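You operate a simulated robot arm through the tools that you are given. There is no shell and no other tool.

Carry out the task below with a simulated robot arm. There is one attempt and no reset: what you move stays moved.

JOB
Turn the top board end for end, clamp it again and push check.
Fine: its label reads upright like the others; its end against the fence.

Only the result counts: the job must be done as asked and must still hold three seconds after the hand-in. Knocking over, shifting, dropping, spilling or breaking anything else fails it.

ROBOT AND FRAMES
A 6-joint arm with a two-finger gripper, hanging from a carriage that runs on a gantry, over the field with the corners [-104, 93], [928, -823], [2322, 747], [1290, 1663] (x, y) and turns from -6.004 to 6.004 rad about z. Base frame: it is fixed where the carriage stands at the start and does not move with it; the origin is on the floor, on the carriage's upright axis, x ahead of it, y to its left, z up. Lengths are in mm, angles in rad, forces in N, time in s.
With the tool pointing down near the work surface it reaches from about 640 to 660 mm from the robot's upright axis, wherever it stands. Its first joint turns from -2.897 to 2.897 rad. Places, roughly: check button [2800, 800, 1200]. Payload 2.45 kg.
The tool frame sits at the grasp point between the pads (the TCP): z along the fingers, y along the line on which they close. The tips reach 26 mm beyond it. The gripper opens to 96 mm. The gripper's body begins 69 mm behind the TCP.
Orientation is that of the tool frame in the base frame, as [roll, pitch, yaw] about the fixed x, y, z axes, in that order (R = Rz(yaw) Ry(pitch) Rx(roll)). With the fingers straight down and closing along the base's y, the tool's x points along the base's -x, its y along +y and its z along -z.

CONTROLS
- The arm moves only by the tool send_rows. Its argument "targets" is a list of rows, each a list of 7 numbers: the shift along the tool's x, y, z in mm, then the turn, a rotation vector about the tool's x, y, z in degrees, then the closure in counts, from 0 (fully open) to 255 (shut). In form: [[tx, ty, tz, wx, wy, wz, gripper], ...]. A call has 1 to 20 rows; each row is the pose to reach, as a shift and turn from the pose commanded when the call began, along the tool's axes at that moment. Rows are played at 5 a second. More than 50 mm and 0.15 rad between two rows, or a gripper value outside its range, and nothing of the call is played. Where a pose cannot be reached the arm comes as near as it can. A force on the tool above 40 N (or 10 N above the force at the start of the call, whichever is more), or a blocked arm, ends the call early, and 0.2 s more pass. The fingers move at their own pace and stop on an object; they squeeze with about 37 N. The grip force told is the motor's: it shows also when the fingers shut on nothing. Time passes only in rows, and 0.2 s behind the last, so rows that repeat a pose let the fingers close. The reply holds the time, the measured pose of the TCP, the force on the tool along the base axes, the opening and the grip force, in the units named above and with some noise, with the torque about the TCP (base axes, N m) and any sound that the robot's microphone picked up.
- Cameras (640 x 400 px; columns grow to the right, rows downward): "scene" is now at [267.5, -13.3, 1857]; the picture's right is [-0.14, -0.99, 0.00], its down [-0.79, 0.11, -0.60] and it looks along [0.60, -0.08, -0.80] (base axes); focal length 262 px, centre (320, 200). "wrist" rides on the gripper at [82, 3, -98] in the tool frame; the picture's right is [-0.04, 1.00, 0.00], its down [-0.73, -0.03, -0.68] and it looks along [-0.68, -0.03, 0.73] (tool axes); focal length 256 px, centre (320, 200). There is no depth. A picture from a camera that has moved, and an enlarged one, comes with that camera's place and axes in the base frame and with its lens. The place of the scene camera against the robot may be out by one fixed shift of up to 18 mm in any direction.
- get_image(camera): a new picture of that camera. No time passes.
- raise_lower(by): slides the trunk up (or, below 0, down) by that many mm; the arm and the scene camera ride with it, the base frame stays. It gives what a move gives, with no picture.
- roll_base(legs): drives the robot by 1 to 6 legs, each [ahead, left, turn to the left] in mm, mm and rad, along the robot's own axes; the way and the turn of a leg run together, so that a leg with both is an arc; at most 1500 mm and 3.142 rad a leg. The arm and the cameras ride along, it lands a little off, and it stops where it bumps. It keeps to its track: a leg is cut to what the track allows. It gives what a move gives.
- aim_head(pan, tilt): turns the head with the scene camera to pan (to the left, within 2.705 rad either way) and tilt (down, from -0.506 to 1.204), counted from straight ahead of the robot. It gives what a move gives.
- close_up(camera, box): a new picture of the part [left, top, right, bottom] of that camera's present view, enlarged. No time passes.
- hand_in(): hands the job in; it is judged then, once.

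Nothing tells you exact positions but the pictures and the camera data. Unless the task says otherwise, let go and move clear before handing in.

The tools are called after "Emit:" by a JSON object that holds its "name" and its "arguments". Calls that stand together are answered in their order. send_rows: Moves the arm, as the interface text tells. Its arguments: {"type":"object","properties":{"targets":{"type":"array","items":{"type":"array","items":{"type":"number"}}}},"required":["targets"]} The other tools are called the same way: raise_lower (by) slides the trunk up or down; roll_base (legs) drives the base; aim_head (pan, tilt) turns the head that bears the scene camera; get_image (camera) takes a picture; close_up (camera, box) takes an enlarged picture of a part of a camera's view; hand_in () hands the job in.

At the start:

```text
time: 0.0
position: [500.3, 44.9, 1186.0]
tcp_rot: [3.141, -0.002, 3.141]
wrist_force: [0.4, 0.5, 0.3]
ft_torque: [0.01, 0.03, 0.01]
grip_width: 96.0
grip_force: 0.0
trunk travel left (down, up): [-563.0, 39.0]
robot x, y, heading: [0.5, 2.0, -0.001]
head pan, tilt: [-0.136, 0.922]
```

scene: 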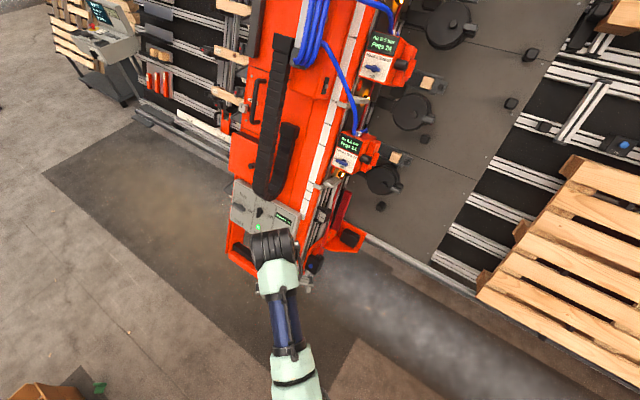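
wrist: 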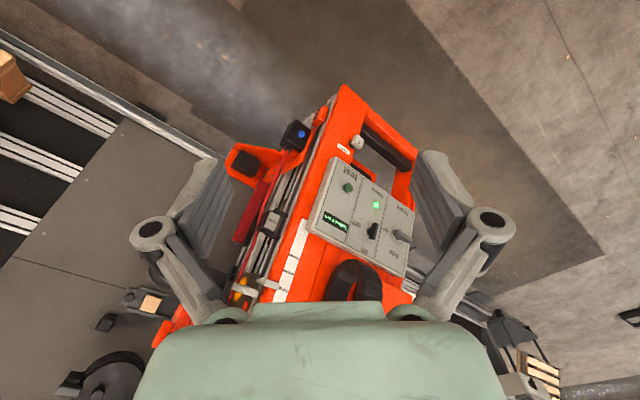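

I see a red gantry machine, black slatted worktables, and a pallet of boards to the right; I can't yet tell which board is "the top board". I'll look around with the head before moving anything.

Emit:
{"name": "aim_head", "arguments": {"pan": 0.5, "tilt": 0.6}}

Emit:
{"name": "get_image", "arguments": {"camera": "scene"}}

Emit:
{"name": "aim_head", "arguments": {"pan": -0.6, "tilt": 0.6}}

Emit:
{"name": "get_image", "arguments": {"camera": "scene"}}

Emit:
{"name": "aim_head", "arguments": {"pan": 0.1, "tilt": 0.3}}

Emit:
{"name": "get_image", "arguments": {"camera": "scene"}}

```text
time: 1.0
position: [500.3, 44.6, 1188.0]
tcp_rot: [-3.141, 0.0, -3.141]
wrist_force: [0.6, 0.8, -0.4]
ft_torque: [-0.02, -0.02, -0.02]
grip_width: 95.7
grip_force: 0.1
trunk travel left (down, up): [-563.0, 39.0]
robot x, y, heading: [0.1, -4.1, 0.0]
head pan, tilt: [0.499, 0.6]
```

```text
taken
camera scene: at [271.5, 38.9, 1883.3], right [0.48, -0.88, 0.0], down [-0.5, -0.27, -0.82], along [0.72, 0.39, -0.57], focal length 262 px, centre (320, 200)
```

scene: 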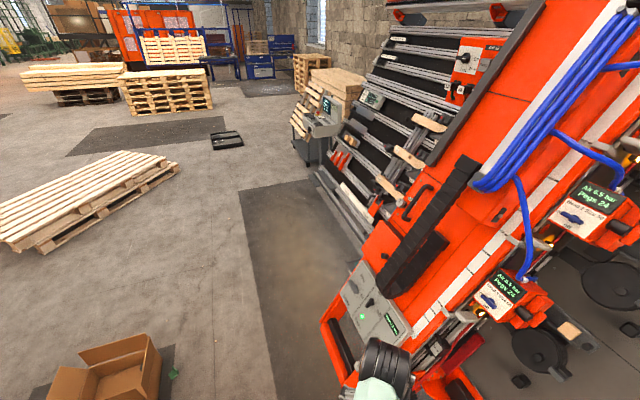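

```text
time: 2.4
position: [500.2, 43.8, 1187.3]
tcp_rot: [3.141, 0.001, -3.141]
wrist_force: [0.0, -0.2, -0.8]
ft_torque: [0.02, -0.01, 0.04]
grip_width: 95.8
grip_force: 0.0
trunk travel left (down, up): [-563.0, 39.0]
robot x, y, heading: [3.2, 2.1, -0.003]
head pan, tilt: [-0.6, 0.6]
```

```text
taken
camera scene: at [266.8, -53.2, 1883.4], right [-0.56, -0.83, 0.0], down [-0.47, 0.32, -0.83], along [0.68, -0.47, -0.56], focal length 262 px, centre (320, 200)
```

scene: 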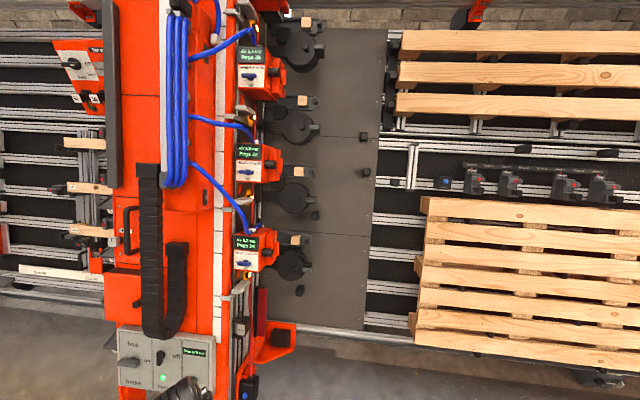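

```text
time: 3.4
position: [500.7, 44.1, 1186.9]
tcp_rot: [3.141, 0.0, 3.141]
wrist_force: [0.1, -0.8, 0.7]
ft_torque: [-0.04, 0.03, 0.01]
grip_width: 96.0
grip_force: 0.1
trunk travel left (down, up): [-563.0, 39.0]
robot x, y, heading: [1.2, 3.4, -0.003]
head pan, tilt: [0.099, 0.3]
```

```text
taken
camera scene: at [286.8, 5.9, 1910.8], right [0.1, -1.0, 0.0], down [-0.29, -0.03, -0.96], along [0.95, 0.09, -0.3], focal length 262 px, centre (320, 200)
```

scene: 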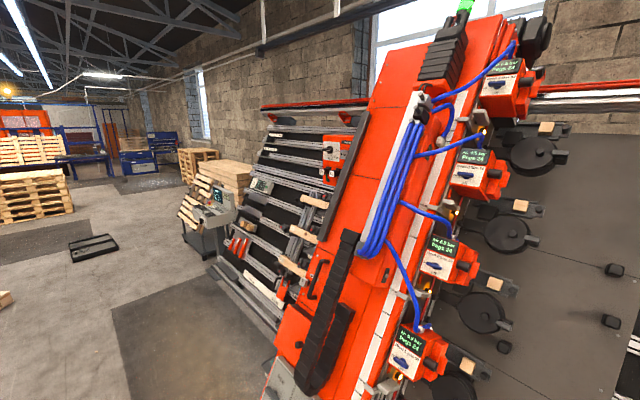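

The picture shows a pallet-nailing line: a leaning table with a red gantry, three short boards held in front of it left of the gantry, and a console further left. I'll zoom in on the short boards.

Emit:
{"name": "close_up", "arguments": {"camera": "scene", "box": [180, 90, 380, 300]}}

Emit:
{"name": "aim_head", "arguments": {"pan": 0.35, "tilt": 0.5}}

Emit:
{"name": "close_up", "arguments": {"camera": "scene", "box": [180, 50, 400, 250]}}

```text
1.90 times, centred on (280, 195) of scene
camera zoom: at [286.8, 5.9, 1910.8], right [0.1, -1.0, 0.0], down [-0.29, -0.03, -0.96], along [0.95, 0.09, -0.3], focal length 499 px, centre (396, 210)
```

zoom: 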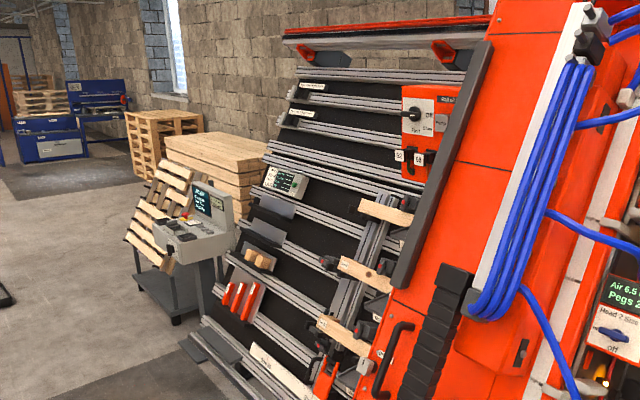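

```text
time: 4.2
position: [499.7, 44.9, 1187.4]
tcp_rot: [3.141, -0.001, -3.14]
wrist_force: [-0.2, 0.2, 0.2]
ft_torque: [-0.01, -0.01, 0.01]
grip_width: 95.9
grip_force: 0.1
trunk travel left (down, up): [-563.0, 39.0]
robot x, y, heading: [-0.2, 2.3, 0.005]
head pan, tilt: [0.351, 0.499]
```

```text
2.00 times, centred on (290, 150) of scene
camera zoom: at [279.4, 27.9, 1892.5], right [0.34, -0.94, 0.0], down [-0.45, -0.16, -0.88], along [0.82, 0.3, -0.48], focal length 524 px, centre (380, 300)
```

zoom: 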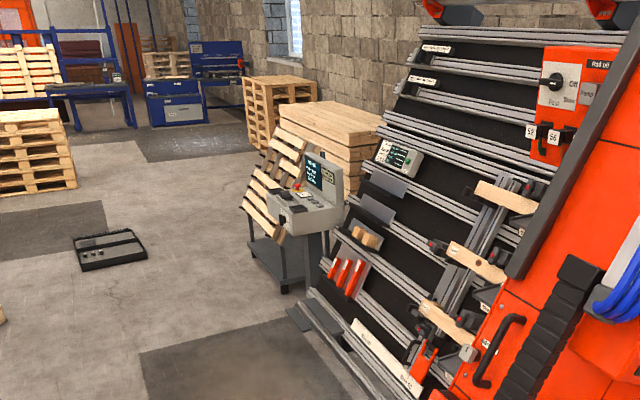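

The three short boards look to be near (2500, 270, 1200), left of the red gantry, and the check box just beyond them. I'll drive along the line, keeping clear of the red gantry, to get a close frontal view.

Emit:
{"name": "roll_base", "arguments": {"legs": [[938, 1040, 0]]}}

Emit:
{"name": "aim_head", "arguments": {"pan": -0.6, "tilt": 0.5}}

Emit:
{"name": "get_image", "arguments": {"camera": "scene"}}

Emit:
{"name": "close_up", "arguments": {"camera": "scene", "box": [200, 100, 440, 300]}}

```text
time: 11.2
position: [1447.3, 1097.2, 1187.7]
tcp_rot: [-3.141, 0.0, -3.122]
wrist_force: [0.4, -0.5, -0.9]
ft_torque: [0.02, -0.02, 0.0]
grip_width: 96.2
grip_force: 0.1
trunk travel left (down, up): [-563.0, 39.0]
robot x, y, heading: [948.3, 1043.9, 0.016]
head pan, tilt: [0.351, 0.499]
```

```text
time: 12.4
position: [1447.9, 1097.7, 1186.6]
tcp_rot: [-3.142, 0.001, -3.123]
wrist_force: [0.5, 0.1, -0.5]
ft_torque: [-0.02, 0.01, -0.01]
grip_width: 96.2
grip_force: 0.0
trunk travel left (down, up): [-563.0, 39.0]
robot x, y, heading: [947.7, 1042.8, 0.025]
head pan, tilt: [-0.6, 0.499]
```

```text
taken
camera scene: at [1218.5, 993.3, 1892.5], right [-0.55, -0.84, 0.0], down [-0.4, 0.26, -0.88], along [0.73, -0.48, -0.48], focal length 262 px, centre (320, 200)
```

scene: 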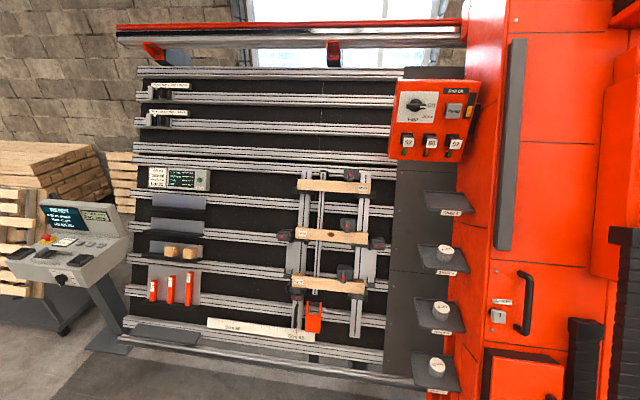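

```text
2.00 times, centred on (320, 200) of scene
camera zoom: at [1218.5, 993.3, 1892.5], right [-0.55, -0.84, 0.0], down [-0.4, 0.26, -0.88], along [0.73, -0.48, -0.48], focal length 524 px, centre (320, 200)
```

zoom: 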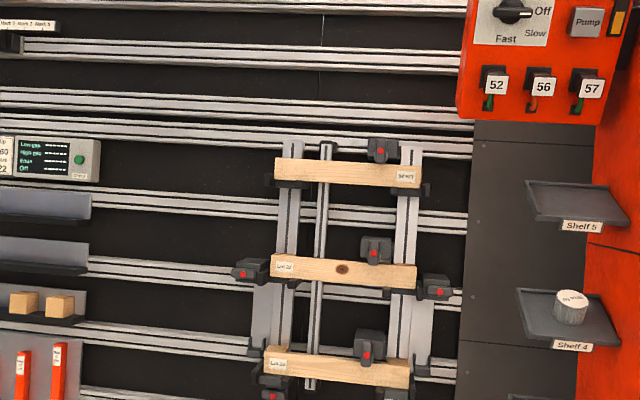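

The three boards are clamped on a leaning table; the top board (near (2233, 240, 1285)) has its label at the right end, while the others have it at the left. I'll turn to face the table square-on and drive closer for detail.

Emit:
{"name": "roll_base", "arguments": {"legs": [[0, 0, -0.75], [400, 250, 0]]}}

Emit:
{"name": "aim_head", "arguments": {"pan": 0.0, "tilt": 0.6}}

Emit:
{"name": "get_image", "arguments": {"camera": "scene"}}

Emit:
{"name": "get_image", "arguments": {"camera": "wrist"}}

```text
time: 17.2
position: [1801.0, 646.0, 1186.1]
tcp_rot: [3.14, -0.002, 2.39]
wrist_force: [0.3, 0.1, 0.4]
ft_torque: [0.02, 0.0, 0.0]
grip_width: 95.8
grip_force: 0.1
trunk travel left (down, up): [-563.0, 39.0]
robot x, y, heading: [1406.1, 951.6, -0.754]
head pan, tilt: [-0.6, 0.499]
```

```text
time: 18.2
position: [1800.5, 645.0, 1186.7]
tcp_rot: [3.14, 0.0, 2.388]
wrist_force: [0.0, -0.9, -0.4]
ft_torque: [0.0, -0.01, -0.01]
grip_width: 96.2
grip_force: 0.0
trunk travel left (down, up): [-563.0, 39.0]
robot x, y, heading: [1407.1, 956.4, -0.756]
head pan, tilt: [0.0, 0.6]
```

```text
taken
camera scene: at [1610.7, 753.2, 1883.4], right [-0.68, -0.73, 0.0], down [-0.41, 0.39, -0.83], along [0.6, -0.56, -0.56], focal length 262 px, centre (320, 200)
```

scene: 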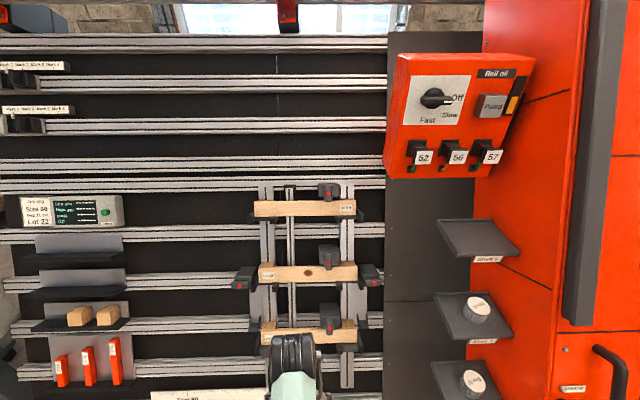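

```text
taken
camera wrist: at [1744.3, 702.2, 1286.0], right [0.71, 0.7, 0.0], down [0.52, -0.52, 0.68], along [0.48, -0.48, -0.73], focal length 256 px, centre (320, 200)
```

wrist: 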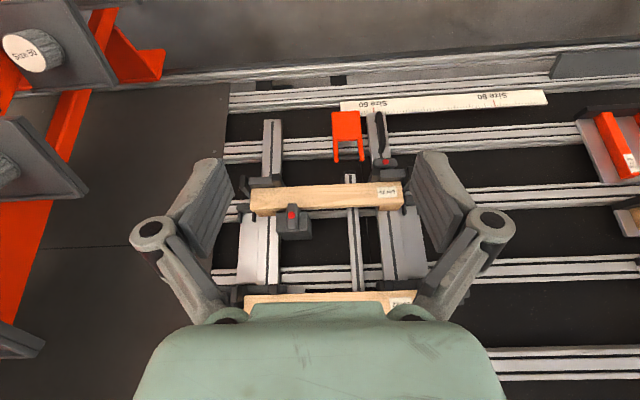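

Now I'm facing the jig: three boards, each with a clamp on top, stops below, and red-dotted clamps. I'll zoom in on the boards, the check panel and signs.

Emit:
{"name": "close_up", "arguments": {"camera": "scene", "box": [220, 170, 400, 290]}}

Emit:
{"name": "close_up", "arguments": {"camera": "scene", "box": [220, 250, 400, 370]}}

Emit:
{"name": "close_up", "arguments": {"camera": "scene", "box": [0, 180, 150, 280]}}

Emit:
{"name": "close_up", "arguments": {"camera": "scene", "box": [0, 40, 150, 140]}}

Emit:
{"name": "close_up", "arguments": {"camera": "wrist", "box": [200, 90, 440, 320]}}

```text
3.33 times, centred on (310, 230) of scene
camera zoom: at [1610.7, 753.2, 1883.4], right [-0.68, -0.73, 0.0], down [-0.41, 0.39, -0.83], along [0.6, -0.56, -0.56], focal length 874 px, centre (353, 100)
```

zoom: 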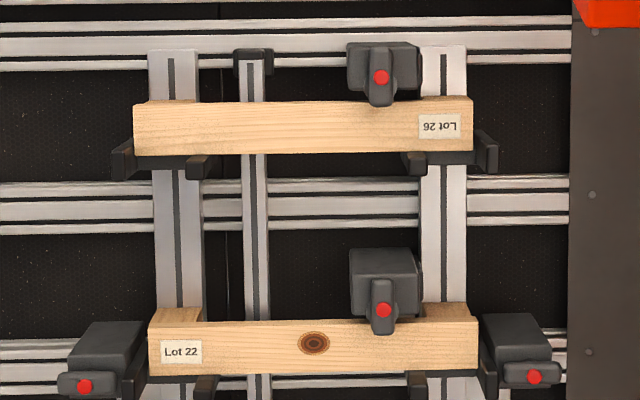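

```text
3.33 times, centred on (310, 310) of scene
camera zoom: at [1610.7, 753.2, 1883.4], right [-0.68, -0.73, 0.0], down [-0.41, 0.39, -0.83], along [0.6, -0.56, -0.56], focal length 874 px, centre (353, -167)
```

zoom: 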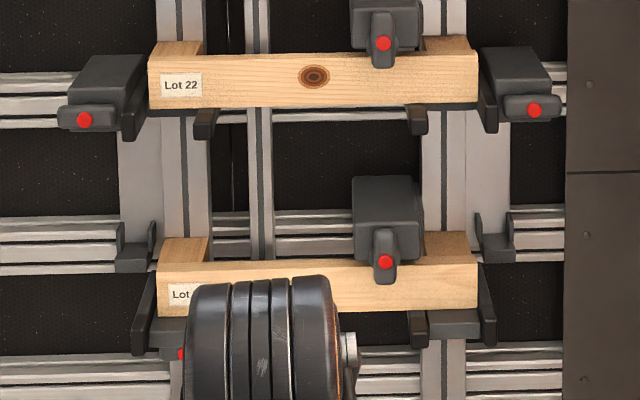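

```text
4.00 times, centred on (75, 230) of scene
camera zoom: at [1610.7, 753.2, 1883.4], right [-0.68, -0.73, 0.0], down [-0.41, 0.39, -0.83], along [0.6, -0.56, -0.56], focal length 1048 px, centre (1300, 80)
```

zoom: 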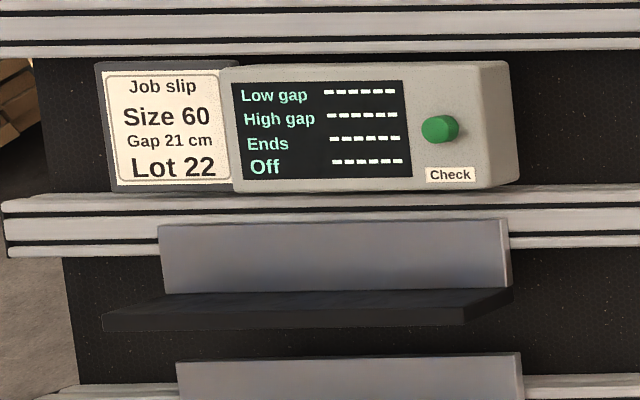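

```text
4.00 times, centred on (75, 90) of scene
camera zoom: at [1610.7, 753.2, 1883.4], right [-0.68, -0.73, 0.0], down [-0.41, 0.39, -0.83], along [0.6, -0.56, -0.56], focal length 1048 px, centre (1300, 640)
```

zoom: 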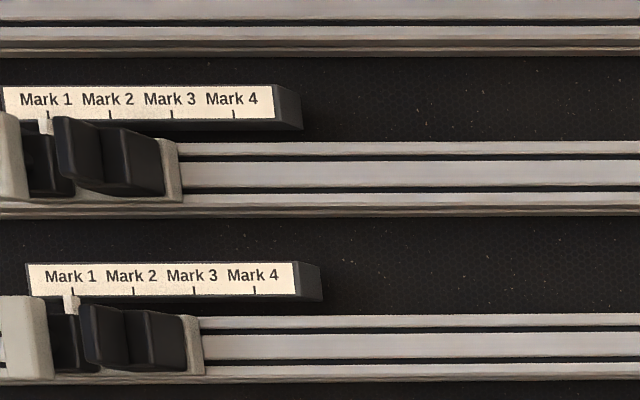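

```text
1.74 times, centred on (320, 205) of wrist
camera zoom: at [1744.3, 702.2, 1286.0], right [0.71, 0.7, 0.0], down [0.52, -0.52, 0.68], along [0.48, -0.48, -0.73], focal length 445 px, centre (320, 191)
```

zoom: 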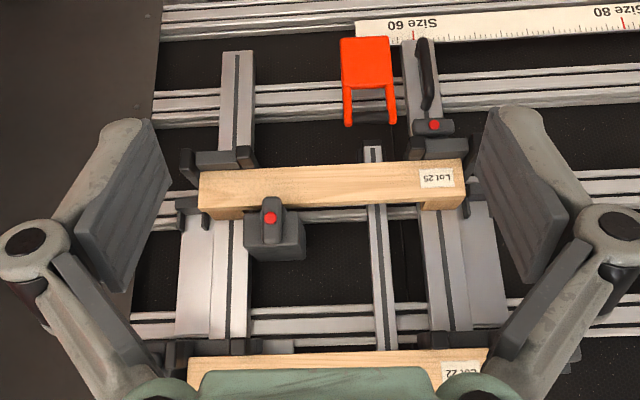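

I can read "Lot 26" upside down at the right end of the top board; the others (Lot 22, Lot 25) read upright at the left end. I'll zoom in further to find the fence and see how the clamps work.

Emit:
{"name": "close_up", "arguments": {"camera": "scene", "box": [245, 180, 305, 225]}}

Emit:
{"name": "close_up", "arguments": {"camera": "scene", "box": [310, 175, 370, 230]}}

Emit:
{"name": "close_up", "arguments": {"camera": "scene", "box": [225, 240, 285, 300]}}

Emit:
{"name": "close_up", "arguments": {"camera": "scene", "box": [310, 235, 390, 300]}}

Emit:
{"name": "close_up", "arguments": {"camera": "wrist", "box": [230, 90, 420, 220]}}

```text
8.89 times, centred on (275, 202) of scene
camera zoom: at [1610.7, 753.2, 1883.4], right [-0.68, -0.73, 0.0], down [-0.41, 0.39, -0.83], along [0.6, -0.56, -0.56], focal length 2330 px, centre (720, 178)
```

zoom: 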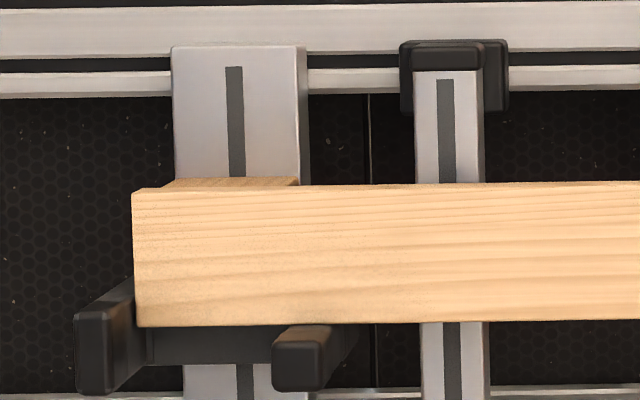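

```text
7.27 times, centred on (340, 202) of scene
camera zoom: at [1610.7, 753.2, 1883.4], right [-0.68, -0.73, 0.0], down [-0.41, 0.39, -0.83], along [0.6, -0.56, -0.56], focal length 1906 px, centre (174, 182)
```

zoom: 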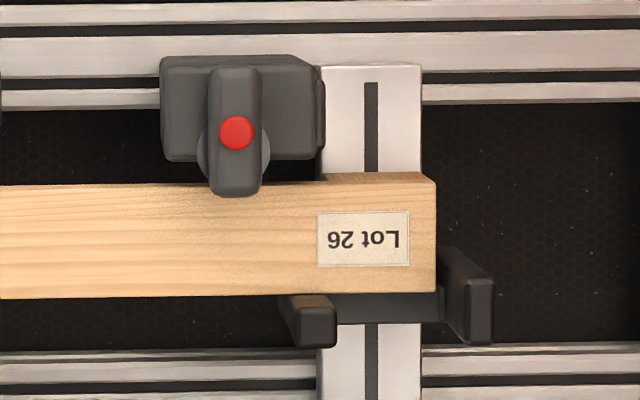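

```text
6.67 times, centred on (255, 270) of scene
camera zoom: at [1610.7, 753.2, 1883.4], right [-0.68, -0.73, 0.0], down [-0.41, 0.39, -0.83], along [0.6, -0.56, -0.56], focal length 1747 px, centre (753, -267)
```

zoom: 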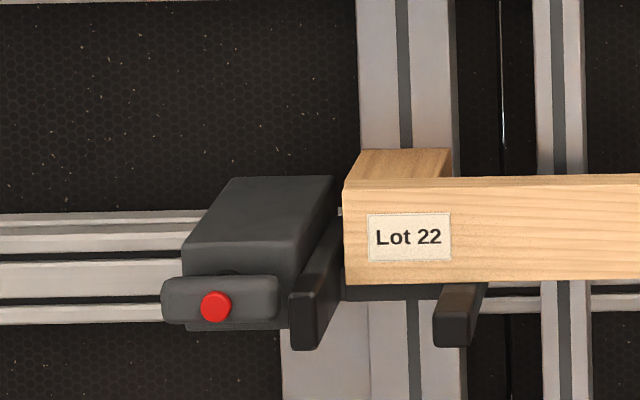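

```text
6.15 times, centred on (350, 268) of scene
camera zoom: at [1610.7, 753.2, 1883.4], right [-0.68, -0.73, 0.0], down [-0.41, 0.39, -0.83], along [0.6, -0.56, -0.56], focal length 1613 px, centre (135, -215)
```

zoom: 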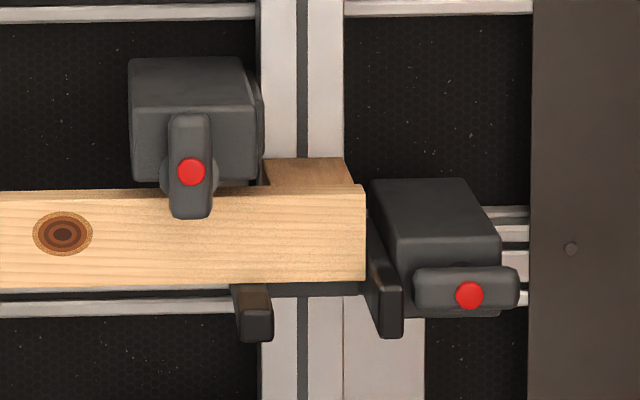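

```text
3.08 times, centred on (325, 155) of wrist
camera zoom: at [1744.3, 702.2, 1286.0], right [0.71, 0.7, 0.0], down [0.52, -0.52, 0.68], along [0.48, -0.48, -0.73], focal length 788 px, centre (305, 338)
```

zoom: 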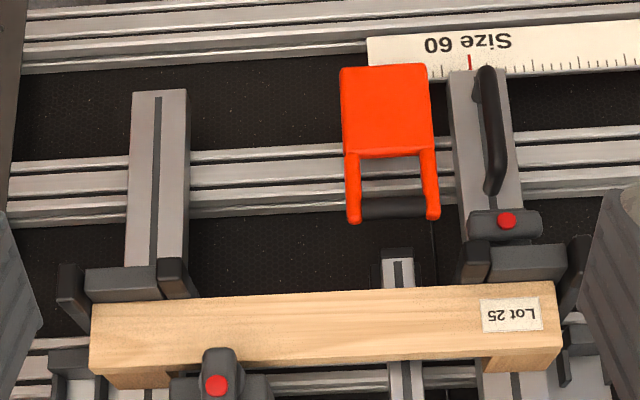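

I take the top board to sit in a pocket of brackets with end plates, held by one turn-lever clamp at its top. I'll lower the trunk to see the top board more squarely and judge the end plates.

Emit:
{"name": "raise_lower", "arguments": {"by": -350}}

Emit:
{"name": "aim_head", "arguments": {"pan": 0.0, "tilt": 0.35}}

Emit:
{"name": "get_image", "arguments": {"camera": "scene"}}

Emit:
{"name": "close_up", "arguments": {"camera": "scene", "box": [220, 130, 400, 250]}}

Emit:
{"name": "get_image", "arguments": {"camera": "wrist"}}

```text
time: 21.7
position: [1801.2, 645.6, 836.0]
tcp_rot: [-3.141, 0.0, 2.389]
wrist_force: [-0.6, 0.1, 0.2]
ft_torque: [0.02, -0.01, -0.02]
grip_width: 95.9
grip_force: 0.1
trunk travel left (down, up): [-213.0, 389.0]
robot x, y, heading: [1410.2, 954.3, -0.754]
head pan, tilt: [0.0, 0.6]
```

```text
time: 22.4
position: [1801.0, 643.7, 835.6]
tcp_rot: [3.14, -0.001, 2.391]
wrist_force: [-0.2, -0.4, 0.3]
ft_torque: [-0.05, -0.05, -0.01]
grip_width: 96.0
grip_force: 0.0
trunk travel left (down, up): [-213.0, 389.0]
robot x, y, heading: [1406.9, 955.1, -0.757]
head pan, tilt: [0.0, 0.351]
```

```text
taken
camera scene: at [1614.2, 750.0, 1556.1], right [-0.68, -0.73, 0.0], down [-0.25, 0.24, -0.94], along [0.69, -0.64, -0.34], focal length 262 px, centre (320, 200)
```

scene: 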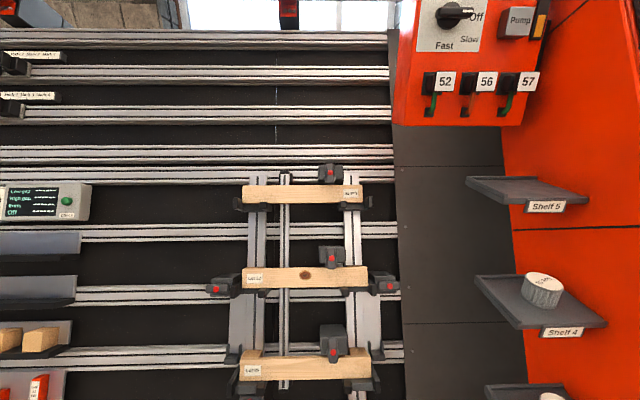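

```text
3.33 times, centred on (310, 190) of scene
camera zoom: at [1614.2, 750.0, 1556.1], right [-0.68, -0.73, 0.0], down [-0.25, 0.24, -0.94], along [0.69, -0.64, -0.34], focal length 874 px, centre (353, 233)
```

zoom: 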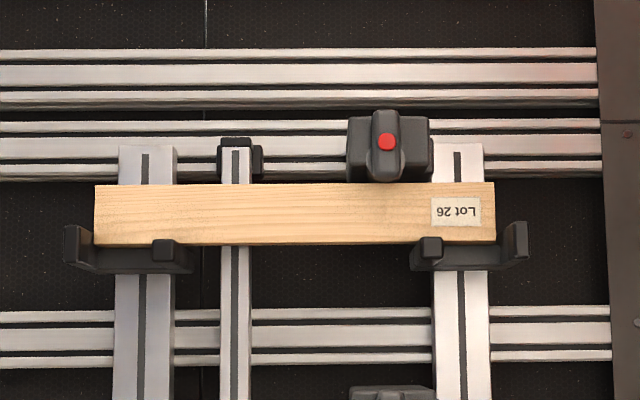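

```text
taken
camera wrist: at [1744.3, 702.2, 936.0], right [0.71, 0.7, 0.0], down [0.52, -0.52, 0.68], along [0.48, -0.48, -0.73], focal length 256 px, centre (320, 200)
```

wrist: 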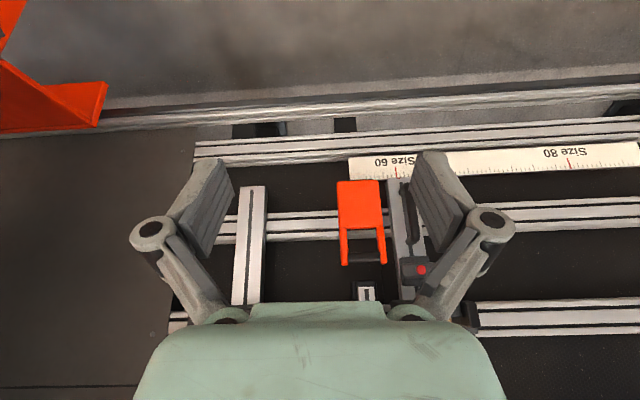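

The lower view gives the top board's centre near (2258, 223, 1272) on a face leaning about 60° and about 400 × 60 mm. I'll zoom in on the end plates of all three boards to see which side the others rest against.

Emit:
{"name": "close_up", "arguments": {"camera": "scene", "box": [225, 170, 285, 225]}}

Emit:
{"name": "close_up", "arguments": {"camera": "scene", "box": [325, 170, 385, 225]}}

Emit:
{"name": "close_up", "arguments": {"camera": "scene", "box": [215, 250, 275, 305]}}

Emit:
{"name": "close_up", "arguments": {"camera": "scene", "box": [335, 250, 395, 305]}}

Emit:
{"name": "close_up", "arguments": {"camera": "scene", "box": [220, 345, 280, 400]}}

Emit:
{"name": "close_up", "arguments": {"camera": "scene", "box": [335, 330, 395, 385]}}

```text
7.27 times, centred on (255, 198) of scene
camera zoom: at [1614.2, 750.0, 1556.1], right [-0.68, -0.73, 0.0], down [-0.25, 0.24, -0.94], along [0.69, -0.64, -0.34], focal length 1906 px, centre (793, 218)
```

zoom: 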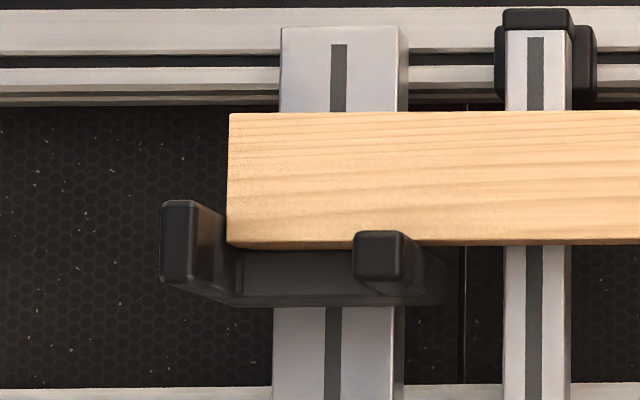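

```text
7.27 times, centred on (355, 198) of scene
camera zoom: at [1614.2, 750.0, 1556.1], right [-0.68, -0.73, 0.0], down [-0.25, 0.24, -0.94], along [0.69, -0.64, -0.34], focal length 1906 px, centre (66, 218)
```

zoom: 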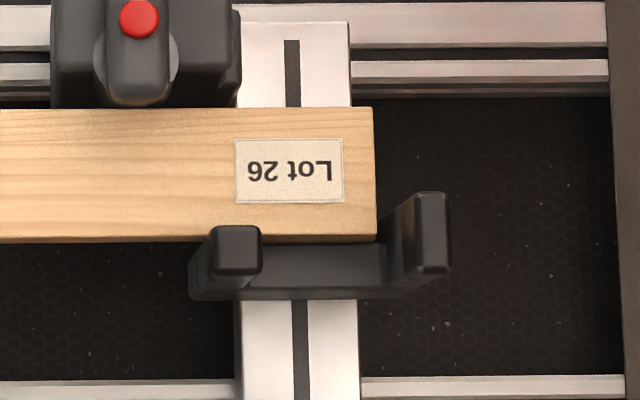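

```text
7.27 times, centred on (245, 278) of scene
camera zoom: at [1614.2, 750.0, 1556.1], right [-0.68, -0.73, 0.0], down [-0.25, 0.24, -0.94], along [0.69, -0.64, -0.34], focal length 1906 px, centre (866, -364)
```

zoom: 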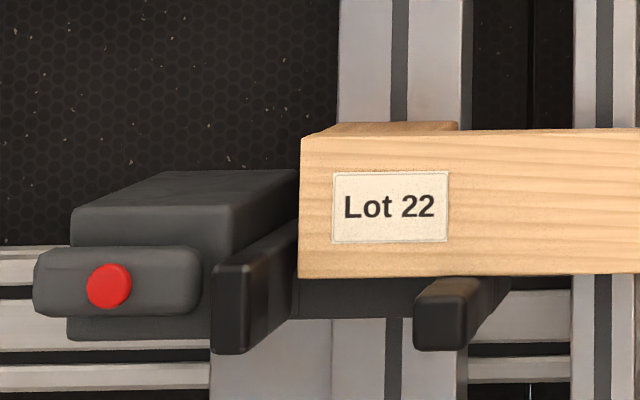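

```text
7.27 times, centred on (365, 278) of scene
camera zoom: at [1614.2, 750.0, 1556.1], right [-0.68, -0.73, 0.0], down [-0.25, 0.24, -0.94], along [0.69, -0.64, -0.34], focal length 1906 px, centre (-7, -364)
```

zoom: 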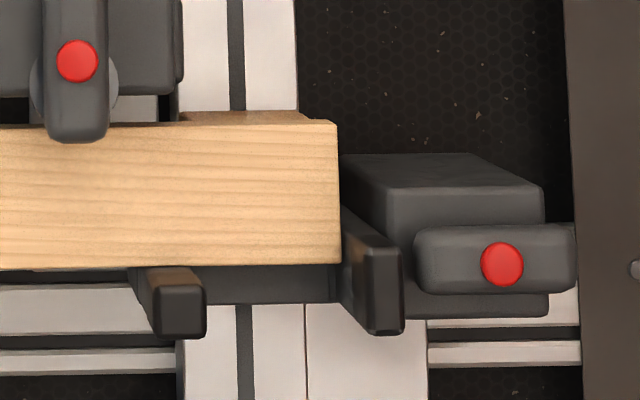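

```text
7.27 times, centred on (250, 372) of scene
camera zoom: at [1614.2, 750.0, 1556.1], right [-0.68, -0.73, 0.0], down [-0.25, 0.24, -0.94], along [0.69, -0.64, -0.34], focal length 1906 px, centre (829, -1054)
```

zoom: 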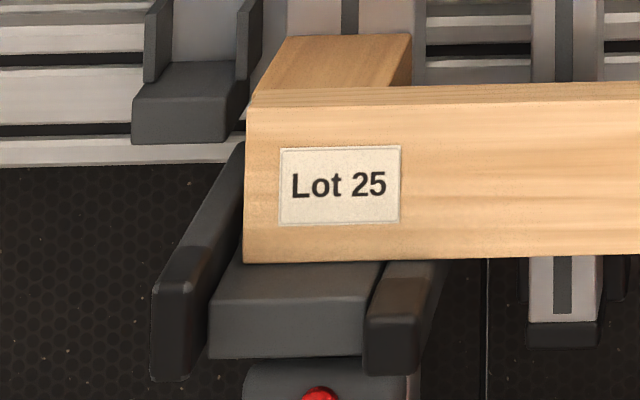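

```text
7.27 times, centred on (365, 358) of scene
camera zoom: at [1614.2, 750.0, 1556.1], right [-0.68, -0.73, 0.0], down [-0.25, 0.24, -0.94], along [0.69, -0.64, -0.34], focal length 1906 px, centre (-7, -946)
```

zoom: 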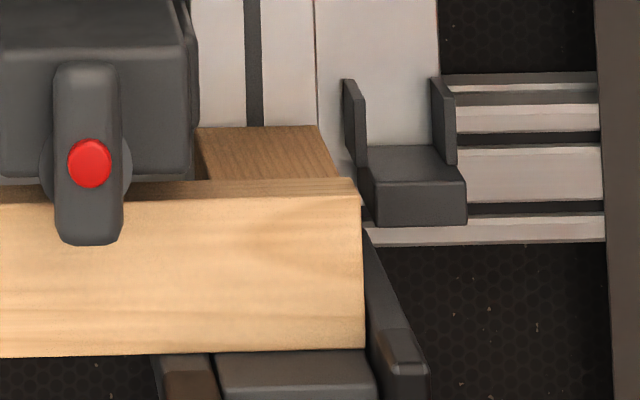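

The end gaps differ between boards (top board seems tight on the left, the others nearer the right), so I need an edge-on look. I'll straighten the heading to the wall, move up a bit and stand in front of the left end plates, then the right ones.

Emit:
{"name": "raise_lower", "arguments": {"by": 110}}

Emit:
{"name": "roll_base", "arguments": {"legs": [[0, 0, 0.029], [150, 225, 0]]}}

Emit:
{"name": "aim_head", "arguments": {"pan": 0.0, "tilt": 0.6}}

Emit:
{"name": "get_image", "arguments": {"camera": "scene"}}

```text
time: 23.9
position: [1801.6, 645.0, 945.9]
tcp_rot: [-3.141, 0.0, 2.389]
wrist_force: [0.1, -0.6, -0.5]
ft_torque: [-0.02, 0.0, -0.01]
grip_width: 96.0
grip_force: 0.0
trunk travel left (down, up): [-323.0, 279.0]
robot x, y, heading: [1408.8, 952.4, -0.754]
head pan, tilt: [0.0, 0.351]
```

```text
time: 26.1
position: [2069.3, 729.9, 947.4]
tcp_rot: [3.141, 0.0, 2.42]
wrist_force: [0.2, -0.4, 0.3]
ft_torque: [-0.02, 0.04, 0.03]
grip_width: 96.3
grip_force: 0.1
trunk travel left (down, up): [-323.0, 279.0]
robot x, y, heading: [1665.4, 1025.4, -0.716]
head pan, tilt: [0.0, 0.351]
```

```text
time: 26.9
position: [2069.6, 729.9, 946.8]
tcp_rot: [3.141, 0.0, 2.421]
wrist_force: [-0.6, -0.8, 0.0]
ft_torque: [-0.02, 0.0, -0.03]
grip_width: 95.9
grip_force: 0.1
trunk travel left (down, up): [-323.0, 279.0]
robot x, y, heading: [1663.5, 1026.9, -0.724]
head pan, tilt: [0.0, 0.6]
```

```text
taken
camera scene: at [1875.3, 832.1, 1643.4], right [-0.66, -0.75, 0.0], down [-0.42, 0.37, -0.83], along [0.62, -0.54, -0.56], focal length 262 px, centre (320, 200)
```

scene: 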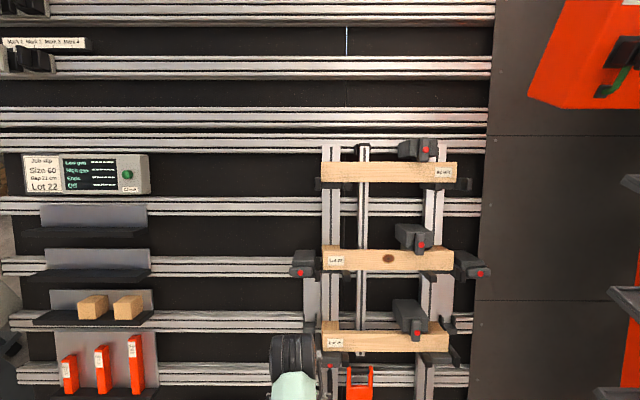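

Emit:
{"name": "close_up", "arguments": {"camera": "scene", "box": [300, 150, 360, 200]}}

Emit:
{"name": "close_up", "arguments": {"camera": "scene", "box": [290, 235, 350, 285]}}

Emit:
{"name": "close_up", "arguments": {"camera": "scene", "box": [290, 310, 390, 400]}}

Emit:
{"name": "close_up", "arguments": {"camera": "scene", "box": [0, 140, 160, 210]}}

Emit:
{"name": "close_up", "arguments": {"camera": "scene", "box": [380, 130, 480, 200]}}

```text
8.00 times, centred on (330, 175) of scene
camera zoom: at [1875.3, 832.1, 1643.4], right [-0.66, -0.75, 0.0], down [-0.42, 0.37, -0.83], along [0.62, -0.54, -0.56], focal length 2097 px, centre (240, 400)
```

zoom: 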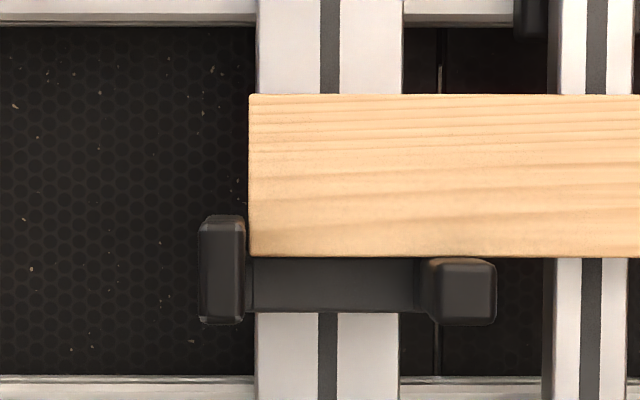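

```text
8.00 times, centred on (320, 260) of scene
camera zoom: at [1875.3, 832.1, 1643.4], right [-0.66, -0.75, 0.0], down [-0.42, 0.37, -0.83], along [0.62, -0.54, -0.56], focal length 2097 px, centre (320, -280)
```

zoom: 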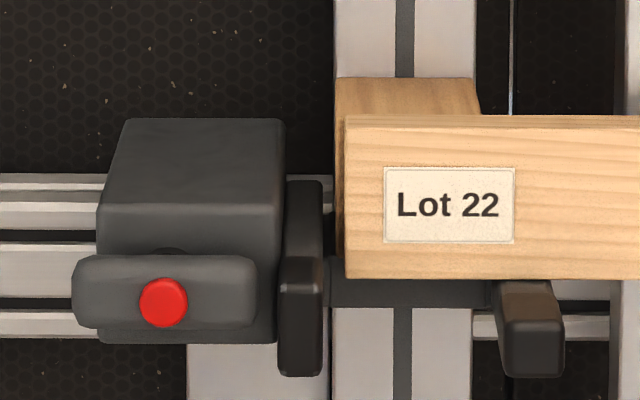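

```text
4.44 times, centred on (340, 355) of scene
camera zoom: at [1875.3, 832.1, 1643.4], right [-0.66, -0.75, 0.0], down [-0.42, 0.37, -0.83], along [0.62, -0.54, -0.56], focal length 1165 px, centre (231, -489)
```

zoom: 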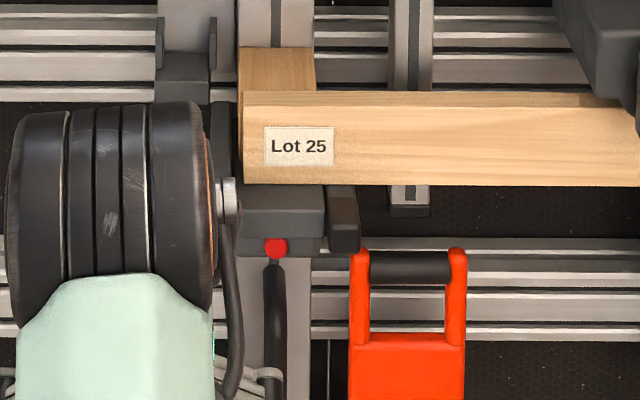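

```text
4.00 times, centred on (80, 175) of scene
camera zoom: at [1875.3, 832.1, 1643.4], right [-0.66, -0.75, 0.0], down [-0.42, 0.37, -0.83], along [0.62, -0.54, -0.56], focal length 1048 px, centre (1280, 300)
```

zoom: 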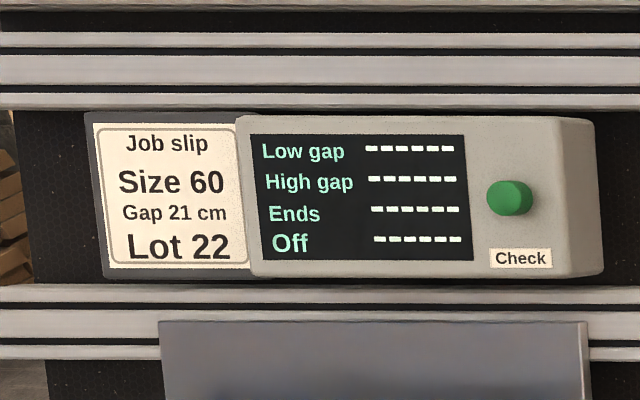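

```text
5.71 times, centred on (430, 165) of scene
camera zoom: at [1875.3, 832.1, 1643.4], right [-0.66, -0.75, 0.0], down [-0.42, 0.37, -0.83], along [0.62, -0.54, -0.56], focal length 1498 px, centre (-309, 400)
```

zoom: 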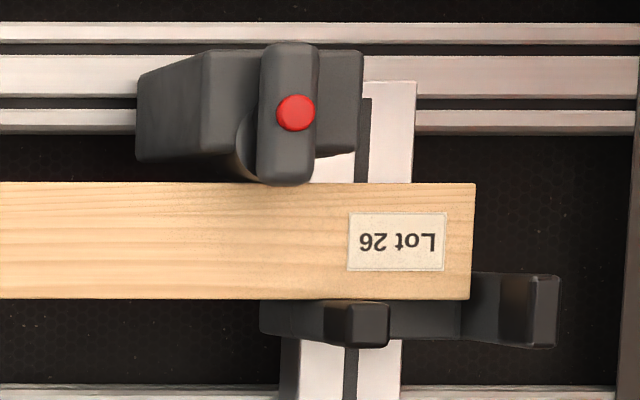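

The top board touches the left plate, while the middle board shows about a 9 mm gap at its left, so I suspect the right-hand plates are the fence. I'll shift right and view the right plates edge-on to confirm.

Emit:
{"name": "roll_base", "arguments": {"legs": [[0, -400, 0]]}}

Emit:
{"name": "get_image", "arguments": {"camera": "scene"}}

Emit:
{"name": "close_up", "arguments": {"camera": "scene", "box": [290, 150, 350, 200]}}

Emit:
{"name": "close_up", "arguments": {"camera": "scene", "box": [290, 235, 350, 285]}}

Emit:
{"name": "close_up", "arguments": {"camera": "scene", "box": [260, 310, 360, 390]}}

Emit:
{"name": "close_up", "arguments": {"camera": "scene", "box": [140, 140, 260, 210]}}

```text
time: 29.4
position: [1801.1, 423.8, 945.9]
tcp_rot: [3.142, 0.0, 2.422]
wrist_force: [-0.1, 0.9, -0.4]
ft_torque: [0.03, 0.03, 0.02]
grip_width: 96.2
grip_force: 0.1
trunk travel left (down, up): [-323.0, 279.0]
robot x, y, heading: [1397.3, 718.7, -0.724]
head pan, tilt: [0.0, 0.6]
```

```text
taken
camera scene: at [1607.0, 526.5, 1643.4], right [-0.66, -0.75, 0.0], down [-0.42, 0.37, -0.83], along [0.62, -0.54, -0.56], focal length 262 px, centre (320, 200)
```

scene: 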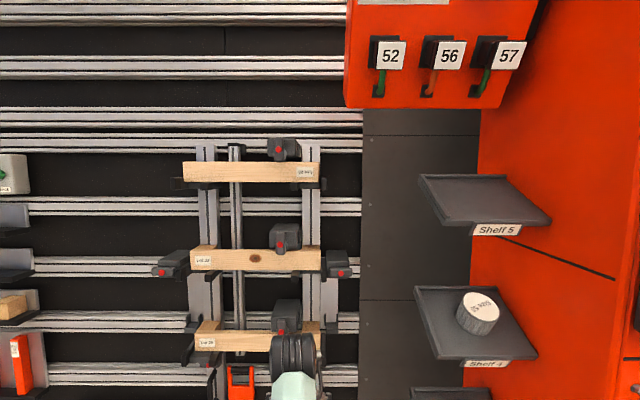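

```text
8.00 times, centred on (320, 175) of scene
camera zoom: at [1607.0, 526.5, 1643.4], right [-0.66, -0.75, 0.0], down [-0.42, 0.37, -0.83], along [0.62, -0.54, -0.56], focal length 2097 px, centre (320, 400)
```

zoom: 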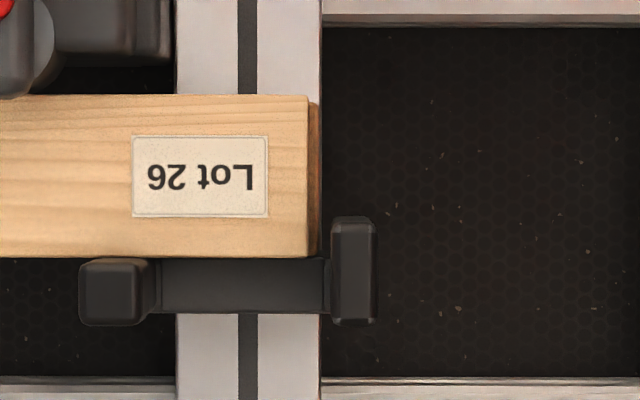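

```text
8.00 times, centred on (320, 260) of scene
camera zoom: at [1607.0, 526.5, 1643.4], right [-0.66, -0.75, 0.0], down [-0.42, 0.37, -0.83], along [0.62, -0.54, -0.56], focal length 2097 px, centre (320, -280)
```

zoom: 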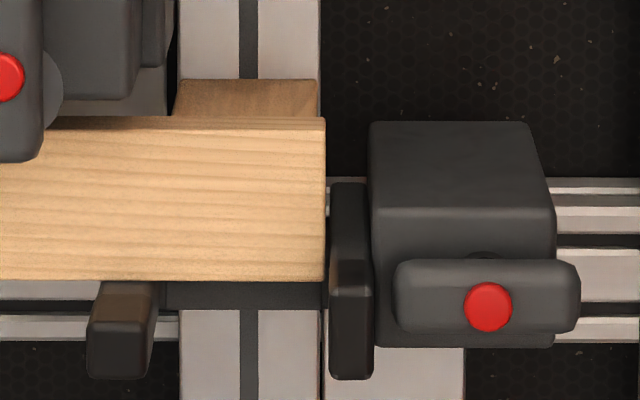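

```text
5.00 times, centred on (310, 350) of scene
camera zoom: at [1607.0, 526.5, 1643.4], right [-0.66, -0.75, 0.0], down [-0.42, 0.37, -0.83], along [0.62, -0.54, -0.56], focal length 1310 px, centre (370, -550)
```

zoom: 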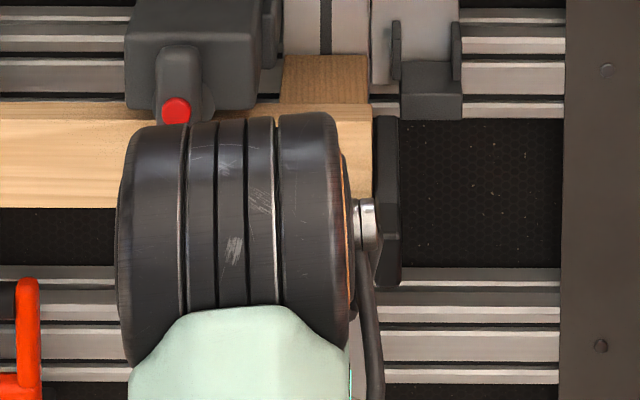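

```text
5.33 times, centred on (200, 175) of scene
camera zoom: at [1607.0, 526.5, 1643.4], right [-0.66, -0.75, 0.0], down [-0.42, 0.37, -0.83], along [0.62, -0.54, -0.56], focal length 1398 px, centre (960, 333)
```

zoom: 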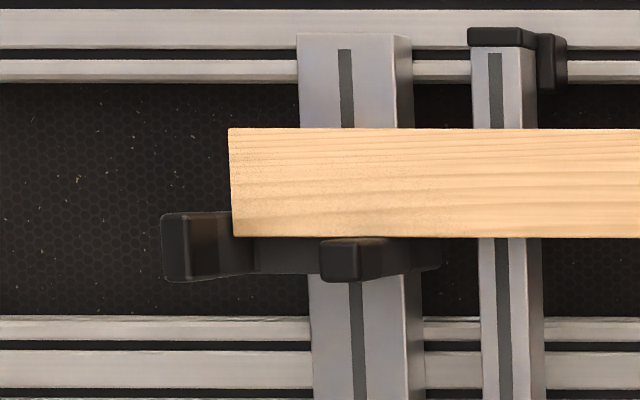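

The middle and bottom boards touch their right-hand plates and the top board has about 8.5 mm gap there, so I take the right plate as the fence. Next I study the clamp lever on the top board.

Emit:
{"name": "close_up", "arguments": {"camera": "scene", "box": [260, 130, 310, 170]}}

Emit:
{"name": "close_up", "arguments": {"camera": "scene", "box": [260, 215, 310, 255]}}

Emit:
{"name": "raise_lower", "arguments": {"by": 279}}

Emit:
{"name": "aim_head", "arguments": {"pan": 0.1, "tilt": 0.85}}

Emit:
{"name": "get_image", "arguments": {"camera": "scene"}}

Emit:
{"name": "get_image", "arguments": {"camera": "wrist"}}

```text
10.00 times, centred on (285, 150) of scene
camera zoom: at [1607.0, 526.5, 1643.4], right [-0.66, -0.75, 0.0], down [-0.42, 0.37, -0.83], along [0.62, -0.54, -0.56], focal length 2621 px, centre (670, 700)
```

zoom: 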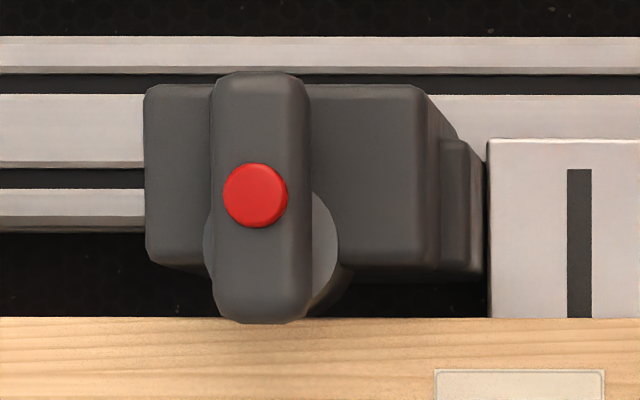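

```text
10.00 times, centred on (285, 235) of scene
camera zoom: at [1607.0, 526.5, 1643.4], right [-0.66, -0.75, 0.0], down [-0.42, 0.37, -0.83], along [0.62, -0.54, -0.56], focal length 2621 px, centre (670, -150)
```

zoom: 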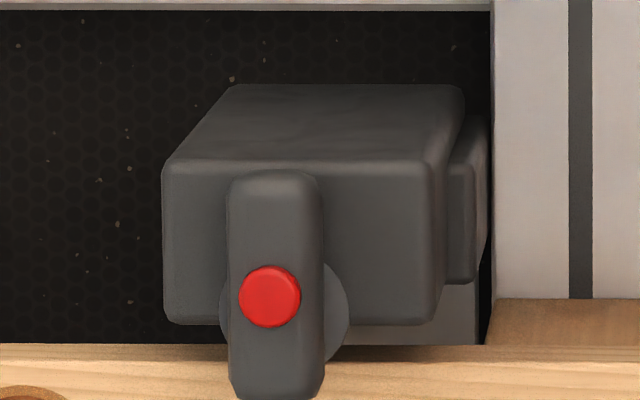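

```text
time: 32.2
position: [1801.6, 423.4, 1224.9]
tcp_rot: [-3.141, -0.001, 2.422]
wrist_force: [-0.1, -0.1, 0.8]
ft_torque: [0.0, 0.04, -0.02]
grip_width: 95.9
grip_force: 0.0
trunk travel left (down, up): [-602.0, 0.0]
robot x, y, heading: [1395.5, 720.8, -0.722]
head pan, tilt: [0.0, 0.6]
```

```text
time: 33.0
position: [1801.0, 423.3, 1224.8]
tcp_rot: [3.141, 0.0, 2.421]
wrist_force: [-0.4, 0.6, 0.4]
ft_torque: [-0.02, -0.01, 0.02]
grip_width: 96.0
grip_force: 0.0
trunk travel left (down, up): [-602.0, 0.0]
robot x, y, heading: [1402.0, 721.1, -0.72]
head pan, tilt: [0.099, 0.85]
```

```text
taken
camera scene: at [1604.2, 539.3, 1901.5], right [-0.58, -0.81, 0.0], down [-0.61, 0.44, -0.66], along [0.54, -0.38, -0.75], focal length 262 px, centre (320, 200)
```

scene: 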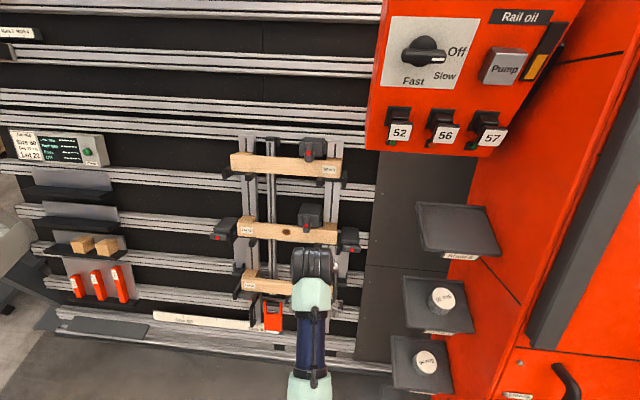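

```text
taken
camera wrist: at [1742.1, 479.5, 1324.9], right [0.69, 0.72, 0.0], down [0.53, -0.51, 0.68], along [0.49, -0.47, -0.73], focal length 256 px, centre (320, 200)
```

wrist: 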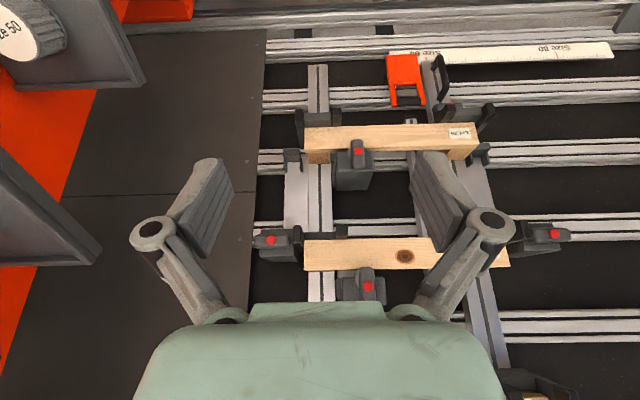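

The clamp looks like an eccentric cam with a lever bar (about 73 × 28 mm) whose disc presses on the board's top edge; turning the lever should free it. I'm clear of the table by about 450 mm, so I'll tilt the tool 60° to point square into the table face and look with the wrist camera.

Emit:
{"name": "send_rows", "arguments": {"targets": [[0, 0, 0, 0, -7.5, 0, 0], [0, 0, 0, 0, -15, 0, 0], [0, 0, 0, 0, -22.5, 0, 0], [0, 0, 0, 0, -30, 0, 0], [0, 0, 0, 0, -37.5, 0, 0], [0, 0, 0, 0, -45, 0, 0], [0, 0, 0, 0, -52.5, 0, 0], [0, 0, 0, 0, -60, 0, 0], [0, 0, 0, 0, -60, 0, 0]]}}

Emit:
{"name": "get_image", "arguments": {"camera": "wrist"}}

Emit:
{"name": "get_image", "arguments": {"camera": "scene"}}

```text
time: 35.0
position: [1801.4, 423.1, 1226.1]
tcp_rot: [3.142, 1.048, 2.422]
wrist_force: [0.3, -0.3, -0.9]
ft_torque: [-0.03, 0.02, 0.0]
grip_width: 96.0
grip_force: 0.0
trunk travel left (down, up): [-602.0, 0.0]
robot x, y, heading: [1398.1, 719.7, -0.719]
head pan, tilt: [0.099, 0.85]
```

```text
taken
camera wrist: at [1708.9, 508.6, 1205.1], right [0.67, 0.74, 0.03], down [-0.19, 0.12, 0.97], along [0.71, -0.66, 0.22], focal length 256 px, centre (320, 200)
```

wrist: 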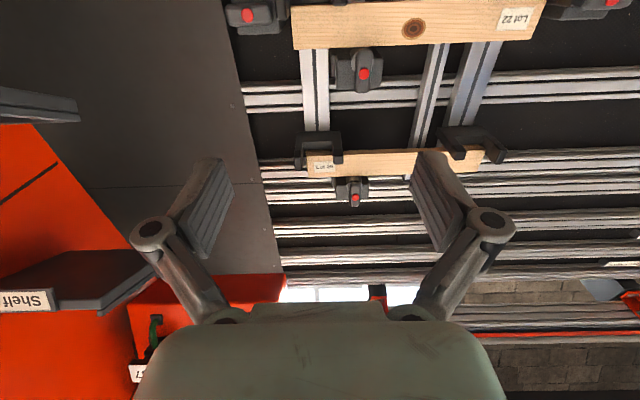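

```text
taken
camera scene: at [1604.2, 539.4, 1901.5], right [-0.58, -0.81, 0.0], down [-0.61, 0.44, -0.66], along [0.54, -0.38, -0.75], focal length 262 px, centre (320, 200)
```

scene: 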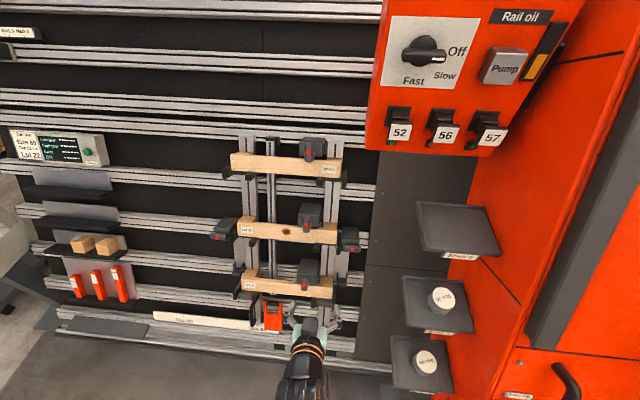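

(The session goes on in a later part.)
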